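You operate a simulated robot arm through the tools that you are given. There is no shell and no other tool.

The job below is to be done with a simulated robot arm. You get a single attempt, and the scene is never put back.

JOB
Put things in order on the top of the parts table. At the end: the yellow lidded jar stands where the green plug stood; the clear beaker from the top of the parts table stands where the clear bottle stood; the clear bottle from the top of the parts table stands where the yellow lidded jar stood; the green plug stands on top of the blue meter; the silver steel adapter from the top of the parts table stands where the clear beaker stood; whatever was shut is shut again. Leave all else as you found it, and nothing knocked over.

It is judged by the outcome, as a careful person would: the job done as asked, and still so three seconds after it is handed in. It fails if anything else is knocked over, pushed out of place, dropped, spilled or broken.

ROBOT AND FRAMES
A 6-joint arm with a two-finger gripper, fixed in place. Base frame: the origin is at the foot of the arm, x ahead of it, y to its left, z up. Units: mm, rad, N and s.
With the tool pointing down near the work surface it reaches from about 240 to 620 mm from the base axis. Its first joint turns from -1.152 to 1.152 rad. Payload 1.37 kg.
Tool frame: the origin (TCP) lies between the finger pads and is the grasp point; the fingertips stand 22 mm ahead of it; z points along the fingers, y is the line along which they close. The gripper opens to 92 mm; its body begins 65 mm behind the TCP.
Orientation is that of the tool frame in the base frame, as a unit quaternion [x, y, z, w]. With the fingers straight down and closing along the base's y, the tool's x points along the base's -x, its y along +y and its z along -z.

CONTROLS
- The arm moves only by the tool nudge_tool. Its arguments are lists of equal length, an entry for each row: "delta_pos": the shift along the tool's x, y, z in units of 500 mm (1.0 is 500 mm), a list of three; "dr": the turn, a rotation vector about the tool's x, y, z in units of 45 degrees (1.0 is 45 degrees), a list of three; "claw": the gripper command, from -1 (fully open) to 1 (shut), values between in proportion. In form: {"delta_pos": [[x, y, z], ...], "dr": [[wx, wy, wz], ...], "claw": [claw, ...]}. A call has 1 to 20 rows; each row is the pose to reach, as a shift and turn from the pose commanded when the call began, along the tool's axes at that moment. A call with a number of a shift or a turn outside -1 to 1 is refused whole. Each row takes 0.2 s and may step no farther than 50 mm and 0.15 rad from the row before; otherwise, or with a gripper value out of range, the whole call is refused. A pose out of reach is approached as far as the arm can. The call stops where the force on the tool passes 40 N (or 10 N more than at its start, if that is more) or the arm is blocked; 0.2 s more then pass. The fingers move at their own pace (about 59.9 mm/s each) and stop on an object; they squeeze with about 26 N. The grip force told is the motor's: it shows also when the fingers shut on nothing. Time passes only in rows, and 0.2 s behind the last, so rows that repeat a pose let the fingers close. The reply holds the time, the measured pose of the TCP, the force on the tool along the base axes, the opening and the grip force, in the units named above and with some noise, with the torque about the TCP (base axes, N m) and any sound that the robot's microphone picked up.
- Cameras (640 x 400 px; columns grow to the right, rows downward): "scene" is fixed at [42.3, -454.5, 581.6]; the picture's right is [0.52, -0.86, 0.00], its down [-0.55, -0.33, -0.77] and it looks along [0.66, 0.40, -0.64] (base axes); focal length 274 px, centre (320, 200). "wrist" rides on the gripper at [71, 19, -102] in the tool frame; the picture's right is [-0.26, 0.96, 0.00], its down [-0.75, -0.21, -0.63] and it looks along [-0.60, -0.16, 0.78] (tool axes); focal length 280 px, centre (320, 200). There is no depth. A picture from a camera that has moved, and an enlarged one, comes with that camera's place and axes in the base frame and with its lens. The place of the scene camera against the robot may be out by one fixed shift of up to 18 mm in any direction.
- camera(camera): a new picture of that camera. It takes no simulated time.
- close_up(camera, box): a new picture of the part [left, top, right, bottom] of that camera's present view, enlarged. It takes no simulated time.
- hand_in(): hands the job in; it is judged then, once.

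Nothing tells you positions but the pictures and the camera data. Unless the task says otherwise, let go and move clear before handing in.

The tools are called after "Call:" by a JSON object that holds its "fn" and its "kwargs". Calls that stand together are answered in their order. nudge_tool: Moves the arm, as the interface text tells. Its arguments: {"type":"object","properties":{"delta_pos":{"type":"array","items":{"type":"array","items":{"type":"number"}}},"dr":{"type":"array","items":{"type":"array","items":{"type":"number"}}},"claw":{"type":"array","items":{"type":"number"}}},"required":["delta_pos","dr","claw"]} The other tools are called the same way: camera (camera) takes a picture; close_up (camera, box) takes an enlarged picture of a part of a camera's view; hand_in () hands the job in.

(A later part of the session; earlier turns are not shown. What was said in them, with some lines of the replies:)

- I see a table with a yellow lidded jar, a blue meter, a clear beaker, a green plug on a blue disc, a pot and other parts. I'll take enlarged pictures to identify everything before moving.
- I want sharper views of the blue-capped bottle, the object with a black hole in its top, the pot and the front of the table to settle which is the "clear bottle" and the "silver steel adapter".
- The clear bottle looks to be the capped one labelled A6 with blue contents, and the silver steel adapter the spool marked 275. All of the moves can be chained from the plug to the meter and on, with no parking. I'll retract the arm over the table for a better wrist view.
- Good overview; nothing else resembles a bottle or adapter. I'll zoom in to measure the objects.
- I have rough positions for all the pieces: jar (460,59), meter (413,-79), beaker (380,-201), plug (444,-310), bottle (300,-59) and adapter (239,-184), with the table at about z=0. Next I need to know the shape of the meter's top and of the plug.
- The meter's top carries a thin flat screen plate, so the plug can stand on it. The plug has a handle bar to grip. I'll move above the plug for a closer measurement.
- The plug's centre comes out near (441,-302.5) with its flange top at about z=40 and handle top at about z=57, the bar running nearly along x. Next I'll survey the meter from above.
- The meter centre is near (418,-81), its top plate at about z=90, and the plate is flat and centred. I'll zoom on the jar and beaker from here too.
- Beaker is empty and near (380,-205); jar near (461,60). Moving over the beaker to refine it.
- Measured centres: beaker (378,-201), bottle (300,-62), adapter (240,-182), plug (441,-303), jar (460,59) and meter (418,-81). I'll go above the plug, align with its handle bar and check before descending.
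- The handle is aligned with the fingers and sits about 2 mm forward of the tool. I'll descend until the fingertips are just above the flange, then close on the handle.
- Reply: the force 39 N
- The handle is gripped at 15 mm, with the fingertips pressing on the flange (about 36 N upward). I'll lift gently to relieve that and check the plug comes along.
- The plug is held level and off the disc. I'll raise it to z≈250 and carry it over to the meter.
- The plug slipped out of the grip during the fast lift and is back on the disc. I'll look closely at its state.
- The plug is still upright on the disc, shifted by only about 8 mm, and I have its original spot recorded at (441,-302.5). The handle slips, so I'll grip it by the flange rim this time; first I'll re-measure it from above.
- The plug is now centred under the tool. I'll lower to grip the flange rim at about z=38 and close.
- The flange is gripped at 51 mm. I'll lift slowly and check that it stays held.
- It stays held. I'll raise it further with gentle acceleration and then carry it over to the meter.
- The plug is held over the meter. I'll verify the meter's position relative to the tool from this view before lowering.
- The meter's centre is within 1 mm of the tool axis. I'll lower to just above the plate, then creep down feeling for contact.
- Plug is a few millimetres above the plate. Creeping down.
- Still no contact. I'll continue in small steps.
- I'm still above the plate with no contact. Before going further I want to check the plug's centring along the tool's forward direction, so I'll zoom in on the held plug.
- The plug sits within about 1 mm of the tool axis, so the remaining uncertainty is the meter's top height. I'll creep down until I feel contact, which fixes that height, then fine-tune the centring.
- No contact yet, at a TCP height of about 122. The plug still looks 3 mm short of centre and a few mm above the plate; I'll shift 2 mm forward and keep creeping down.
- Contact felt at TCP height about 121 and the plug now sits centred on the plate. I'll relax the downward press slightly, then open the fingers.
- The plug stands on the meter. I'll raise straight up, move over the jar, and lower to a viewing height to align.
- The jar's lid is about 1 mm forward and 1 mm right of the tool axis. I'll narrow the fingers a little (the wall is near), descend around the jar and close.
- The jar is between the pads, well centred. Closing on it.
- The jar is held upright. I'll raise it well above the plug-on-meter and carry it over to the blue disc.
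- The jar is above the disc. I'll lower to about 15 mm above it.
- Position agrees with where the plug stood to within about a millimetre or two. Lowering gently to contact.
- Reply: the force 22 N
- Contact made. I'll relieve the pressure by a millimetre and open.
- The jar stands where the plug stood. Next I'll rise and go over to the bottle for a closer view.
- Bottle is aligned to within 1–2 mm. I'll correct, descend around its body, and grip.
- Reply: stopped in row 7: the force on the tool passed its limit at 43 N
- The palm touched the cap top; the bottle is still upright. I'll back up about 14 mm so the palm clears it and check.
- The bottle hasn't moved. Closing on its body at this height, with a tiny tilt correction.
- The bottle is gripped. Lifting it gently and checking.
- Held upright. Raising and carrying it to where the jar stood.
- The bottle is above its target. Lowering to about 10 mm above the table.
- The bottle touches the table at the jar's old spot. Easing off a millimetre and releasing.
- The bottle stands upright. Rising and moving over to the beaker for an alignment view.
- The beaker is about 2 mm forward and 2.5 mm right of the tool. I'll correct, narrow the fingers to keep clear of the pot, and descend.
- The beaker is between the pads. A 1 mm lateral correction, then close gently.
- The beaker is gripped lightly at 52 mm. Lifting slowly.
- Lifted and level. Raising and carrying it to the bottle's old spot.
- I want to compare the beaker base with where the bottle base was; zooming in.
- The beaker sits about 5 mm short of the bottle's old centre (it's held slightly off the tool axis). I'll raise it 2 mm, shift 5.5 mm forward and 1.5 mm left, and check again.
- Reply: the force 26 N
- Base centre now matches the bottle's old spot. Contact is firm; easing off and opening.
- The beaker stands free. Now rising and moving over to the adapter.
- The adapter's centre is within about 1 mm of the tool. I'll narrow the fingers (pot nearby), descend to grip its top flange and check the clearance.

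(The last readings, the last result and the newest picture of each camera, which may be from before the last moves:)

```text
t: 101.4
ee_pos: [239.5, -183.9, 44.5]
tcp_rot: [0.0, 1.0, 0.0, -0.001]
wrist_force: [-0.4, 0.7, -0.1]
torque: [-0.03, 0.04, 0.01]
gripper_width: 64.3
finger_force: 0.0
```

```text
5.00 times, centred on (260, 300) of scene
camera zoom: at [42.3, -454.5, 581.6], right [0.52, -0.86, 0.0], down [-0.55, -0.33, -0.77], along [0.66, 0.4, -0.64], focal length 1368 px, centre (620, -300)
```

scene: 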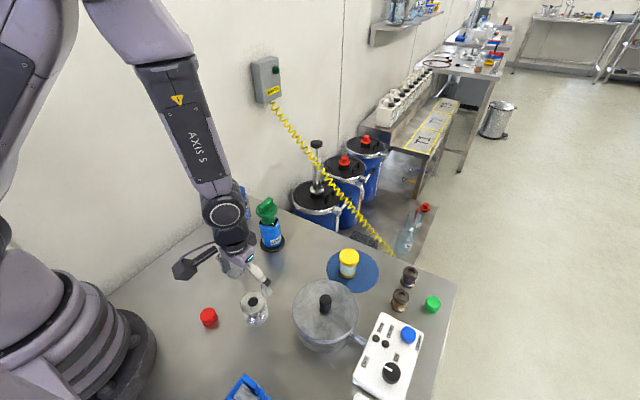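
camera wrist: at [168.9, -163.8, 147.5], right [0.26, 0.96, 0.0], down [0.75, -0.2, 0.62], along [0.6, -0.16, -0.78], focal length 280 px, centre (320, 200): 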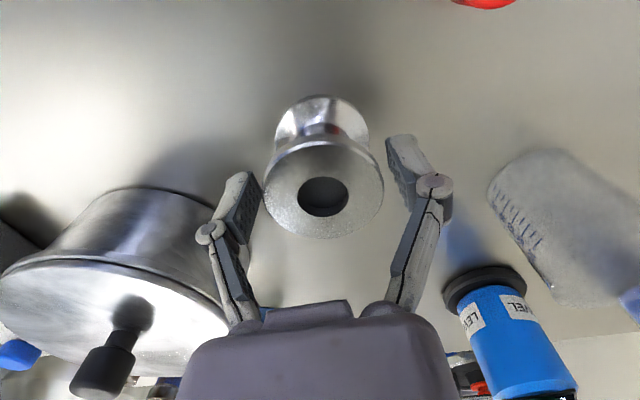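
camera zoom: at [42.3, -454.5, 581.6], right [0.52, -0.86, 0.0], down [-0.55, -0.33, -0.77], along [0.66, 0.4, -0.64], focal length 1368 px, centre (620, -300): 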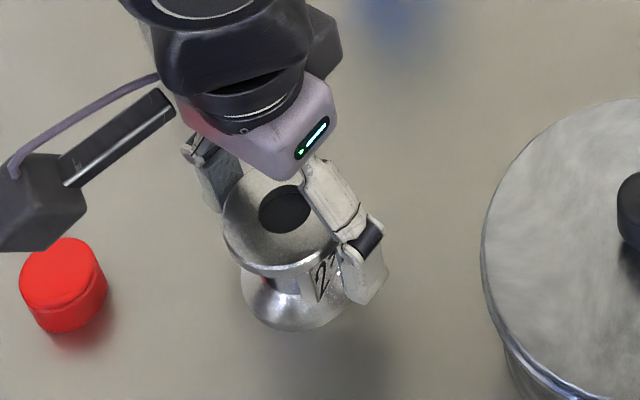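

Good clearance to the pot. Closing on the flange.

Call:
{"fn": "nudge_tool", "kwargs": {"delta_pos": [[0, 0.001, 0], [0, 0.001, 0], [0, 0.001, 0], [0, 0.001, 0], [0, 0.001, 0]], "dr": [[0, 0, 0], [0, 0, 0], [0, 0, 0], [0, 0, 0], [0, 0, 0]], "claw": [-0.2, 1, 1, 1, 1]}}

Call:
{"fn": "nudge_tool", "kwargs": {"delta_pos": [[0, 0, -0.004], [0, 0, -0.01], [0, 0, -0.018], [0, 0, -0.026], [0, 0, -0.03], [0, 0, -0.03]], "dr": [[0, 0, 0], [0, 0, 0], [0, 0, 0], [0, 0, 0], [0, 0, 0], [0, 0, 0]], "claw": [1, 1, 1, 1, 1, 1]}}

Call:
{"fn": "camera", "kwargs": {"camera": "wrist"}}

Call:
{"fn": "close_up", "kwargs": {"camera": "scene", "box": [215, 260, 305, 340]}}

```text
t: 102.6
ee_pos: [240.1, -181.8, 45.7]
tcp_rot: [0.0, 1.0, 0.0, -0.001]
wrist_force: [-0.7, 0.2, 4.7]
torque: [0.02, 0.02, 0.06]
gripper_width: 50.0
finger_force: 26.4
```

```text
t: 104.0
ee_pos: [239.8, -182.5, 60.6]
tcp_rot: [0.0, 1.0, -0.001, -0.001]
wrist_force: [0.2, 0.6, -3.0]
torque: [0.02, 0.02, -0.01]
gripper_width: 49.7
finger_force: 26.2
```

```text
taken
camera wrist: at [170.2, -162.9, 163.1], right [0.26, 0.96, 0.0], down [0.75, -0.2, 0.62], along [0.6, -0.16, -0.78], focal length 280 px, centre (320, 200)
```

wrist: 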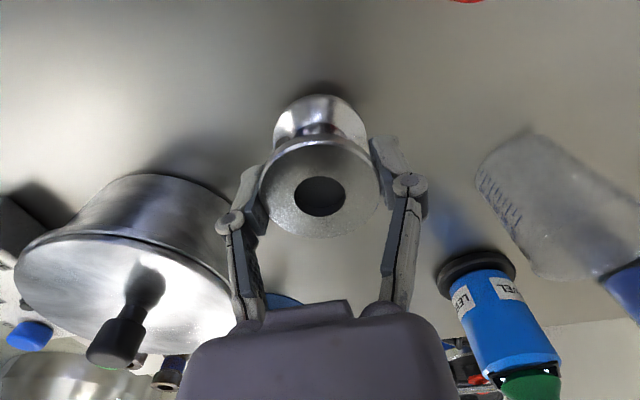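

```text
5.00 times, centred on (260, 300) of scene
camera zoom: at [42.3, -454.5, 581.6], right [0.52, -0.86, 0.0], down [-0.55, -0.33, -0.77], along [0.66, 0.4, -0.64], focal length 1368 px, centre (620, -300)
```

zoom: 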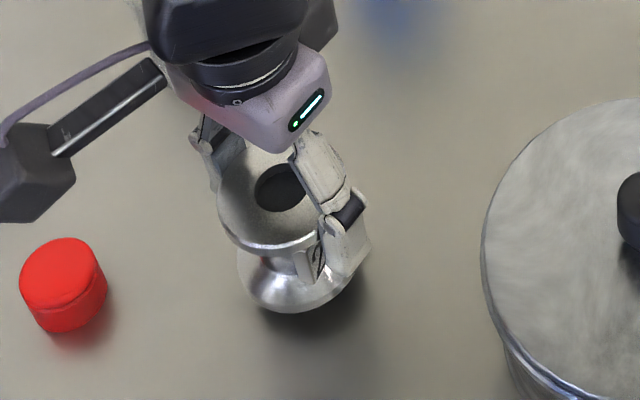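

The adapter is lifted level. Raising clear of the pot and carrying it to where the beaker stood.

Call:
{"fn": "nudge_tool", "kwargs": {"delta_pos": [[0, 0, -0.008], [0, 0, -0.025], [0, 0, -0.055], [0, 0, -0.095], [0, 0, -0.135], [0, 0, -0.175], [0, 0, -0.205], [0, 0, -0.22], [0, 0, -0.224], [0, 0, -0.224]], "dr": [[0, 0, 0], [0, 0, 0], [0, 0, 0], [0, 0, 0], [0, 0, 0], [0, 0, 0], [0, 0, 0], [0, 0, 0], [0, 0, 0], [0, 0, 0]], "claw": [1, 1, 1, 1, 1, 1, 1, 1, 1, 1]}}

Call:
{"fn": "nudge_tool", "kwargs": {"delta_pos": [[-0.008, -0.0011, 0], [-0.025, -0.0035, 0], [-0.055, -0.0077, 0], [-0.095, -0.0134, 0], [-0.138, -0.0194, 0], [-0.181, -0.0254, 0], [-0.221, -0.0311, 0], [-0.251, -0.0353, 0], [-0.268, -0.0377, 0], [-0.276, -0.0388, 0], [-0.276, -0.0388, 0]], "dr": [[0, 0, 0], [0, 0, 0], [0, 0, 0], [0, 0, 0], [0, 0, 0], [0, 0, 0], [0, 0, 0], [0, 0, 0], [0, 0, 0], [0, 0, 0], [0, 0, 0]], "claw": [1, 1, 1, 1, 1, 1, 1, 1, 1, 1, 1]}}

Call:
{"fn": "camera", "kwargs": {"camera": "wrist"}}

Call:
{"fn": "camera", "kwargs": {"camera": "scene"}}

```text
t: 106.2
ee_pos: [242.2, -182.8, 175.0]
tcp_rot: [0.0, 1.0, -0.001, -0.001]
wrist_force: [0.5, -0.6, -1.9]
torque: [-0.04, -0.02, -0.01]
gripper_width: 49.4
finger_force: 26.0
```

```text
t: 108.6
ee_pos: [378.7, -201.1, 173.1]
tcp_rot: [0.0, 1.0, 0.001, -0.001]
wrist_force: [0.2, 0.2, -2.5]
torque: [0.0, -0.02, -0.01]
gripper_width: 49.8
finger_force: 25.8
```

```text
taken
camera wrist: at [307.8, -182.4, 276.1], right [0.26, 0.96, 0.0], down [0.75, -0.2, 0.62], along [0.6, -0.16, -0.78], focal length 280 px, centre (320, 200)
```

wrist: 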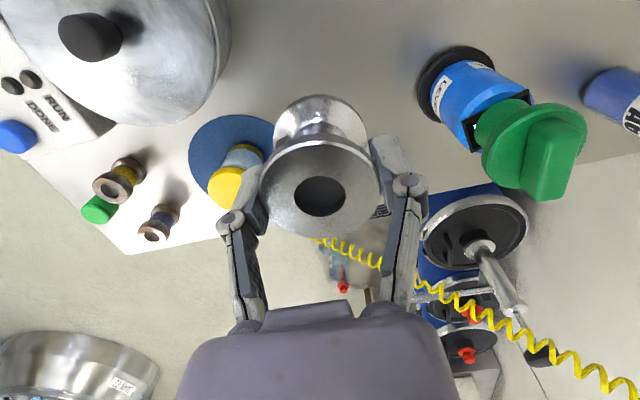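

```text
taken
```

scene: 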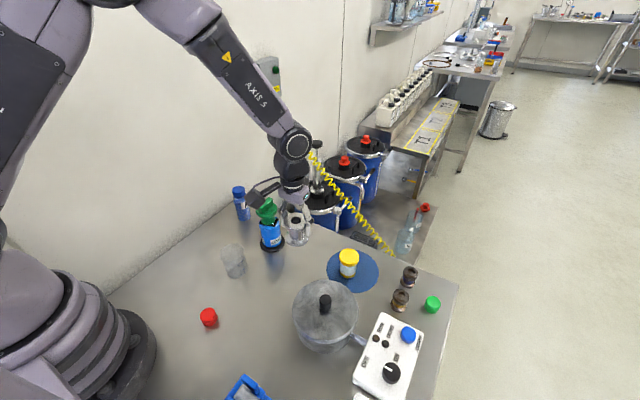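

Lowering towards the beaker's old spot.

Call:
{"fn": "nudge_tool", "kwargs": {"delta_pos": [[0, 0, 0.008], [0, 0, 0.025], [0, 0, 0.055], [0, 0, 0.095], [0, 0, 0.135], [0, 0, 0.175], [0, 0, 0.205], [0, 0, 0.225], [0, 0, 0.232], [0, 0, 0.232]], "dr": [[0, 0, 0], [0, 0, 0], [0, 0, 0], [0, 0, 0], [0, 0, 0], [0, 0, 0], [0, 0, 0], [0, 0, 0], [0, 0, 0], [0, 0, 0]], "claw": [1, 1, 1, 1, 1, 1, 1, 1, 1, 1]}}

Call:
{"fn": "close_up", "kwargs": {"camera": "scene", "box": [280, 235, 330, 290]}}

Call:
{"fn": "camera", "kwargs": {"camera": "wrist"}}

```text
t: 110.8
ee_pos: [378.3, -202.7, 57.4]
tcp_rot: [0.001, 1.0, 0.0, 0.0]
wrist_force: [0.1, -0.1, -2.6]
torque: [-0.01, 0.04, 0.01]
gripper_width: 49.8
finger_force: 25.7
```

```text
7.27 times, centred on (305, 262) of scene
camera zoom: at [42.3, -454.5, 581.6], right [0.52, -0.86, 0.0], down [-0.55, -0.33, -0.77], along [0.66, 0.4, -0.64], focal length 1990 px, centre (429, -254)
```

zoom: 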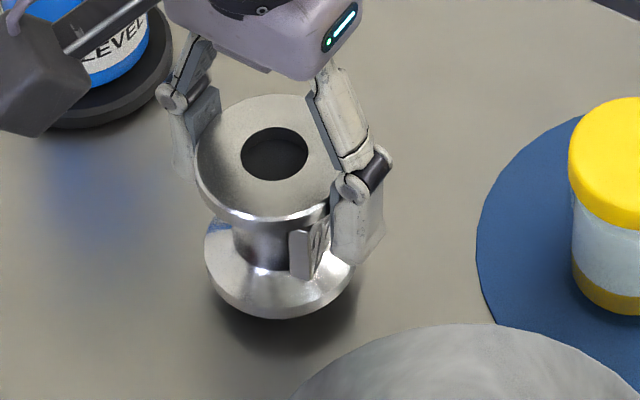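

```text
taken
camera wrist: at [308.4, -182.3, 159.5], right [0.26, 0.96, 0.0], down [0.75, -0.2, 0.62], along [0.6, -0.16, -0.78], focal length 280 px, centre (320, 200)
```

wrist: 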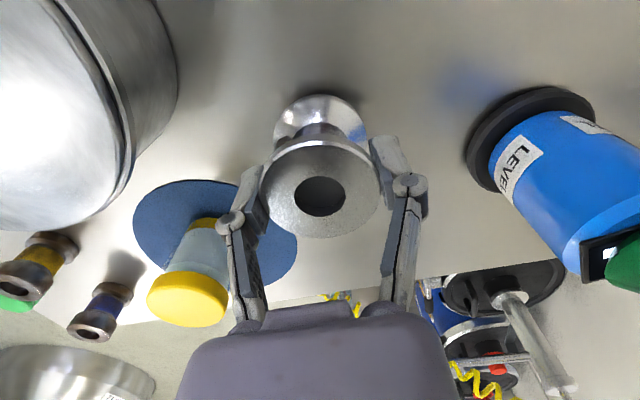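

The adapter's base lines up with the beaker's old base to within 1–2 mm. Small correction and creeping down to contact.

Call:
{"fn": "nudge_tool", "kwargs": {"delta_pos": [[-0.002, -0.002, 0.006], [-0.002, -0.002, 0.012], [-0.002, -0.002, 0.018], [-0.002, -0.002, 0.018]], "dr": [[0, 0, 0], [0, 0, 0], [0, 0, 0], [0, 0, 0]], "claw": [1, 1, 1, 1]}}

Call:
{"fn": "nudge_tool", "kwargs": {"delta_pos": [[0, 0, 0.002], [0, 0, 0.002]], "dr": [[0, 0, 0], [0, 0, 0]], "claw": [1, 1]}}

Call:
{"fn": "nudge_tool", "kwargs": {"delta_pos": [[0, 0, 0.002], [0, 0, 0.002]], "dr": [[0, 0, 0], [0, 0, 0]], "claw": [1, 1]}}

```text
t: 111.8
ee_pos: [381.0, -203.4, 48.5]
tcp_rot: [0.0, 1.0, 0.0, -0.001]
wrist_force: [0.5, -0.7, -0.9]
torque: [0.0, 0.0, 0.02]
gripper_width: 49.5
finger_force: 25.5
```

```text
t: 112.4
ee_pos: [379.2, -202.8, 47.4]
tcp_rot: [0.0, 1.0, -0.001, -0.001]
wrist_force: [0.0, -0.1, -2.2]
torque: [0.02, -0.01, -0.02]
gripper_width: 49.6
finger_force: 25.5
```

```text
t: 113.0
ee_pos: [379.6, -202.6, 46.0]
tcp_rot: [0.0, 1.0, 0.0, -0.001]
wrist_force: [-0.7, 0.3, -2.2]
torque: [0.04, 0.01, 0.01]
gripper_width: 49.6
finger_force: 25.7
```

Call:
{"fn": "nudge_tool", "kwargs": {"delta_pos": [[0, 0, 0.002], [0, 0, 0.002]], "dr": [[0, 0, 0], [0, 0, 0]], "claw": [1, 1]}}

```text
t: 113.6
ee_pos: [380.6, -203.1, 46.2]
tcp_rot: [0.0, 1.0, -0.001, 0.0]
wrist_force: [-2.6, 6.2, 17.9]
torque: [0.08, 0.13, 0.04]
gripper_width: 49.6
finger_force: 25.7
```

Contact. Easing off a millimetre and opening.

Call:
{"fn": "nudge_tool", "kwargs": {"delta_pos": [[0, 0, -0.001], [0, 0, -0.0015], [0, 0, -0.0015]], "dr": [[0, 0, 0], [0, 0, 0], [0, 0, 0]], "claw": [1, 1, 1]}}

Call:
{"fn": "nudge_tool", "kwargs": {"delta_pos": [[0, 0, 0], [0, 0, 0], [0, 0, 0], [0, 0, 0]], "dr": [[0, 0, 0], [0, 0, 0], [0, 0, 0], [0, 0, 0]], "claw": [-0.15, -0.3, -0.5, -0.5]}}

Call:
{"fn": "close_up", "kwargs": {"camera": "scene", "box": [280, 235, 330, 290]}}

Call:
{"fn": "camera", "kwargs": {"camera": "wrist"}}

```text
t: 114.4
ee_pos: [380.8, -201.8, 45.9]
tcp_rot: [0.0, 1.0, -0.001, 0.0]
wrist_force: [1.0, -1.3, 2.9]
torque: [-0.09, -0.11, 0.0]
gripper_width: 49.8
finger_force: 26.8
```

```text
t: 115.4
ee_pos: [379.7, -202.2, 44.9]
tcp_rot: [0.0, 1.0, 0.0, -0.001]
wrist_force: [0.0, -0.4, 0.0]
torque: [-0.01, 0.0, 0.01]
gripper_width: 69.1
finger_force: 0.0
```

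```text
7.27 times, centred on (305, 262) of scene
camera zoom: at [42.3, -454.5, 581.6], right [0.52, -0.86, 0.0], down [-0.55, -0.33, -0.77], along [0.66, 0.4, -0.64], focal length 1990 px, centre (429, -254)
```

zoom: 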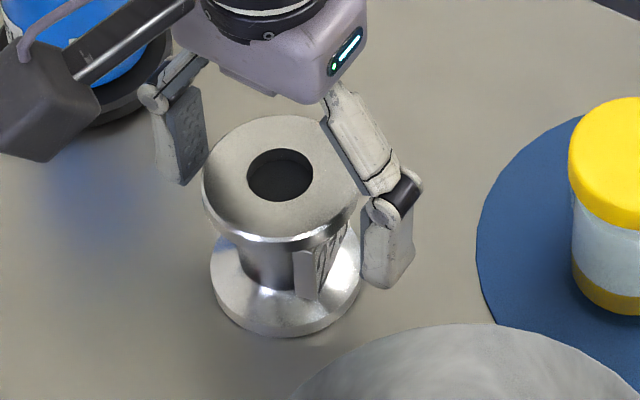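

```text
taken
camera wrist: at [309.6, -183.0, 148.1], right [0.26, 0.96, 0.0], down [0.75, -0.2, 0.62], along [0.6, -0.16, -0.78], focal length 280 px, centre (320, 200)
```

wrist: 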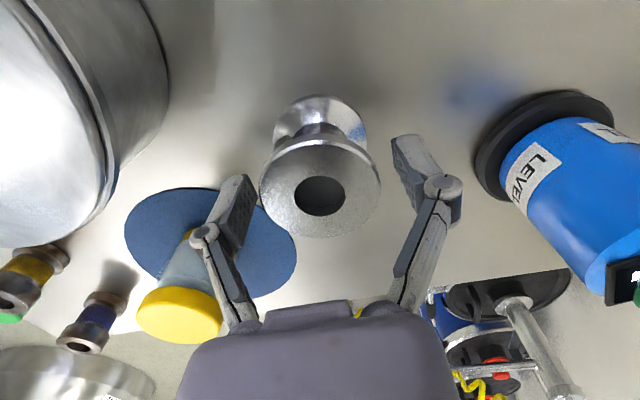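

The adapter stands in the beaker's old place. Rising clear and reviewing everything.

Call:
{"fn": "nudge_tool", "kwargs": {"delta_pos": [[0, 0, -0.02], [0, 0, -0.07], [0, 0, -0.15], [0, 0, -0.24], [0, 0, -0.33], [0, 0, -0.42], [0, 0, -0.51], [0, 0, -0.6], [0.08, 0.04, -0.61], [0.16, 0.08, -0.61], [0.17, 0.1, -0.61], [0.17, 0.1, -0.61]], "dr": [[0, 0, 0], [0, 0, 0], [0, 0, 0], [0, 0, 0], [0, 0, 0], [0, 0, 0], [0, 0, 0], [0, 0, 0], [0, 0, 0], [0, 0, 0], [0, 0, 0], [0, 0, 0]], "claw": [-0.5, -0.5, -0.5, -0.5, -0.5, -1, -1, -1, -1, -1, -1, -1]}}

Call:
{"fn": "camera", "kwargs": {"camera": "wrist"}}

Call:
{"fn": "camera", "kwargs": {"camera": "scene"}}

Call:
{"fn": "close_up", "kwargs": {"camera": "scene", "box": [200, 180, 340, 290]}}

Call:
{"fn": "close_up", "kwargs": {"camera": "scene", "box": [280, 220, 460, 330]}}

Call:
{"fn": "close_up", "kwargs": {"camera": "scene", "box": [180, 270, 440, 400]}}

```text
t: 118.0
ee_pos: [295.0, -151.5, 349.0]
tcp_rot: [0.0, 1.0, 0.0, -0.001]
wrist_force: [0.3, -0.2, -0.2]
torque: [0.02, -0.02, 0.0]
gripper_width: 92.0
finger_force: 0.1
```

```text
taken
camera wrist: at [224.4, -132.1, 451.4], right [0.26, 0.96, 0.0], down [0.75, -0.2, 0.62], along [0.6, -0.16, -0.78], focal length 280 px, centre (320, 200)
```

wrist: 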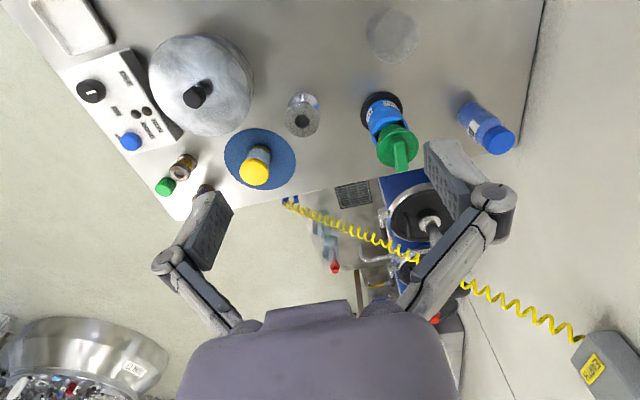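

```text
taken
```

scene: 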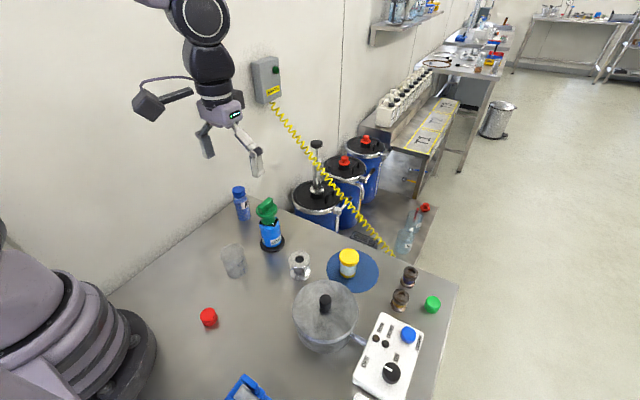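

```text
3.64 times, centred on (270, 235) of scene
camera zoom: at [42.3, -454.5, 581.6], right [0.52, -0.86, 0.0], down [-0.55, -0.33, -0.77], along [0.66, 0.4, -0.64], focal length 995 px, centre (502, 73)
```

zoom: 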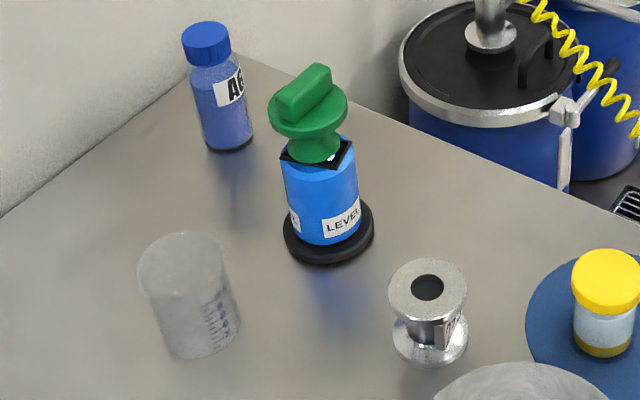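

```text
3.56 times, centred on (370, 275) of scene
camera zoom: at [42.3, -454.5, 581.6], right [0.52, -0.86, 0.0], down [-0.55, -0.33, -0.77], along [0.66, 0.4, -0.64], focal length 973 px, centre (142, -67)
```

zoom: 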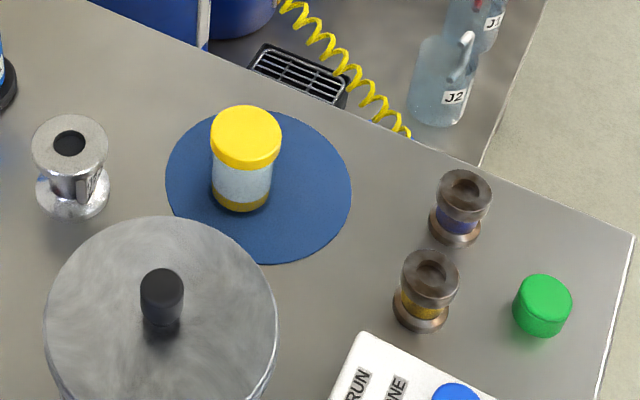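

```text
2.46 times, centred on (310, 335) of scene
camera zoom: at [42.3, -454.5, 581.6], right [0.52, -0.86, 0.0], down [-0.55, -0.33, -0.77], along [0.66, 0.4, -0.64], focal length 674 px, centre (345, -132)
```

zoom: 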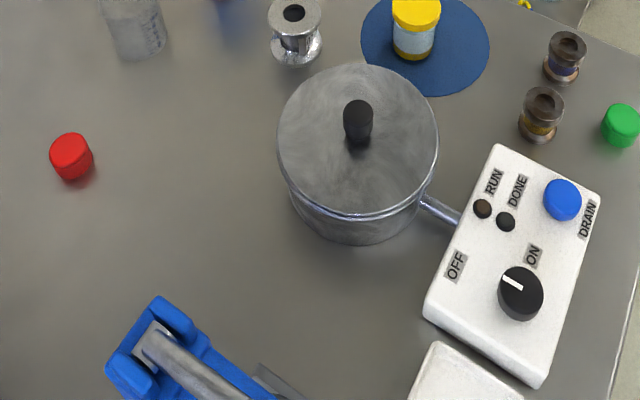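

Everything appears in place. One last close look at the plug on the meter and at the other pieces before handing in.

Call:
{"fn": "close_up", "kwargs": {"camera": "scene", "box": [250, 190, 298, 245]}}

Call:
{"fn": "close_up", "kwargs": {"camera": "wrist", "box": [340, 70, 540, 190]}}

Call:
{"fn": "close_up", "kwargs": {"camera": "scene", "box": [325, 240, 385, 290]}}

```text
7.27 times, centred on (274, 218) of scene
camera zoom: at [42.3, -454.5, 581.6], right [0.52, -0.86, 0.0], down [-0.55, -0.33, -0.77], along [0.66, 0.4, -0.64], focal length 1990 px, centre (654, 73)
```

zoom: 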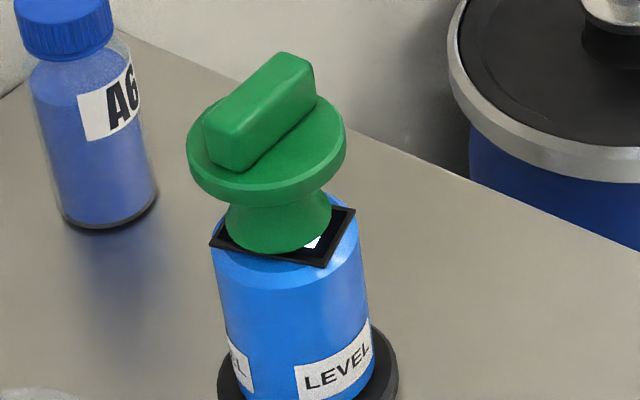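

```text
3.20 times, centred on (440, 130) of wrist
camera zoom: at [224.4, -132.1, 451.4], right [0.26, 0.96, 0.0], down [0.75, -0.2, 0.62], along [0.6, -0.16, -0.78], focal length 897 px, centre (-64, 424)
```

zoom: 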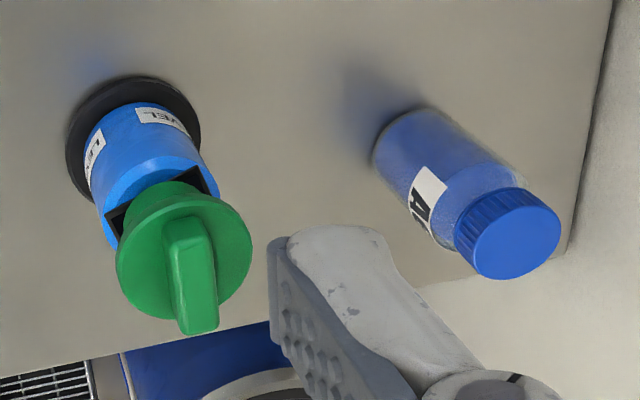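

```text
8.00 times, centred on (355, 265) of scene
camera zoom: at [42.3, -454.5, 581.6], right [0.52, -0.86, 0.0], down [-0.55, -0.33, -0.77], along [0.66, 0.4, -0.64], focal length 2190 px, centre (40, -320)
```

zoom: 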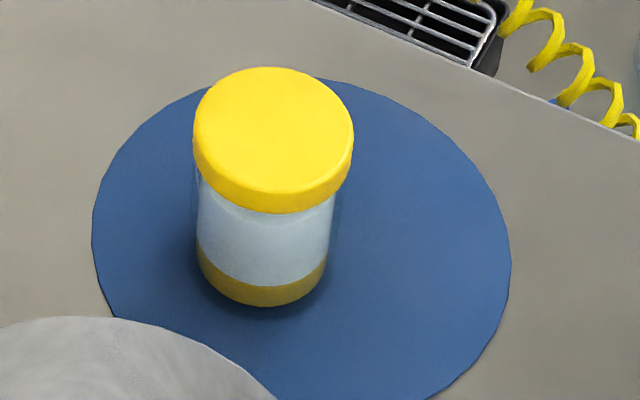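

All five pieces are in their places and upright. The lids and caps are still on, nothing else on the table has moved, and the arm is clear, so I'm handing in.

Call:
{"fn": "hand_in", "kwargs": {}}

```text
The job is handed in.
```

The job is done and handed in. In the last pictures all five pieces were upright and in their places, and nothing else on the table had moved.

- **Green plug:** it stands centred on the screen plate on top of the blue meter.
- **Yellow lidded jar:** it stands on the blue disc where the plug was.
- **Clear bottle (labelled A6):** it stands where the jar was.
- **Clear beaker:** it stands where the bottle was.
- **Silver steel adapter (marked 275):** it stands where the beaker was.

By the camera comparisons, each piece sits within about 2 mm of the spot it was meant to take. The jar's lid and the bottle's cap stayed on throughout, and I never opened the pot.

Two things went wrong along the way, with no visible damage:

- **Plug slip:** the plug slipped out of the gripper on the first lift and landed upright on the disc, about 8 mm from where it started. I took it by the rim on the second try and used its original spot for the jar.
- **Bottle press:** the gripper pressed down on the bottle's cap with about 43 N before the arm stopped itself. The bottle did not move or tip.
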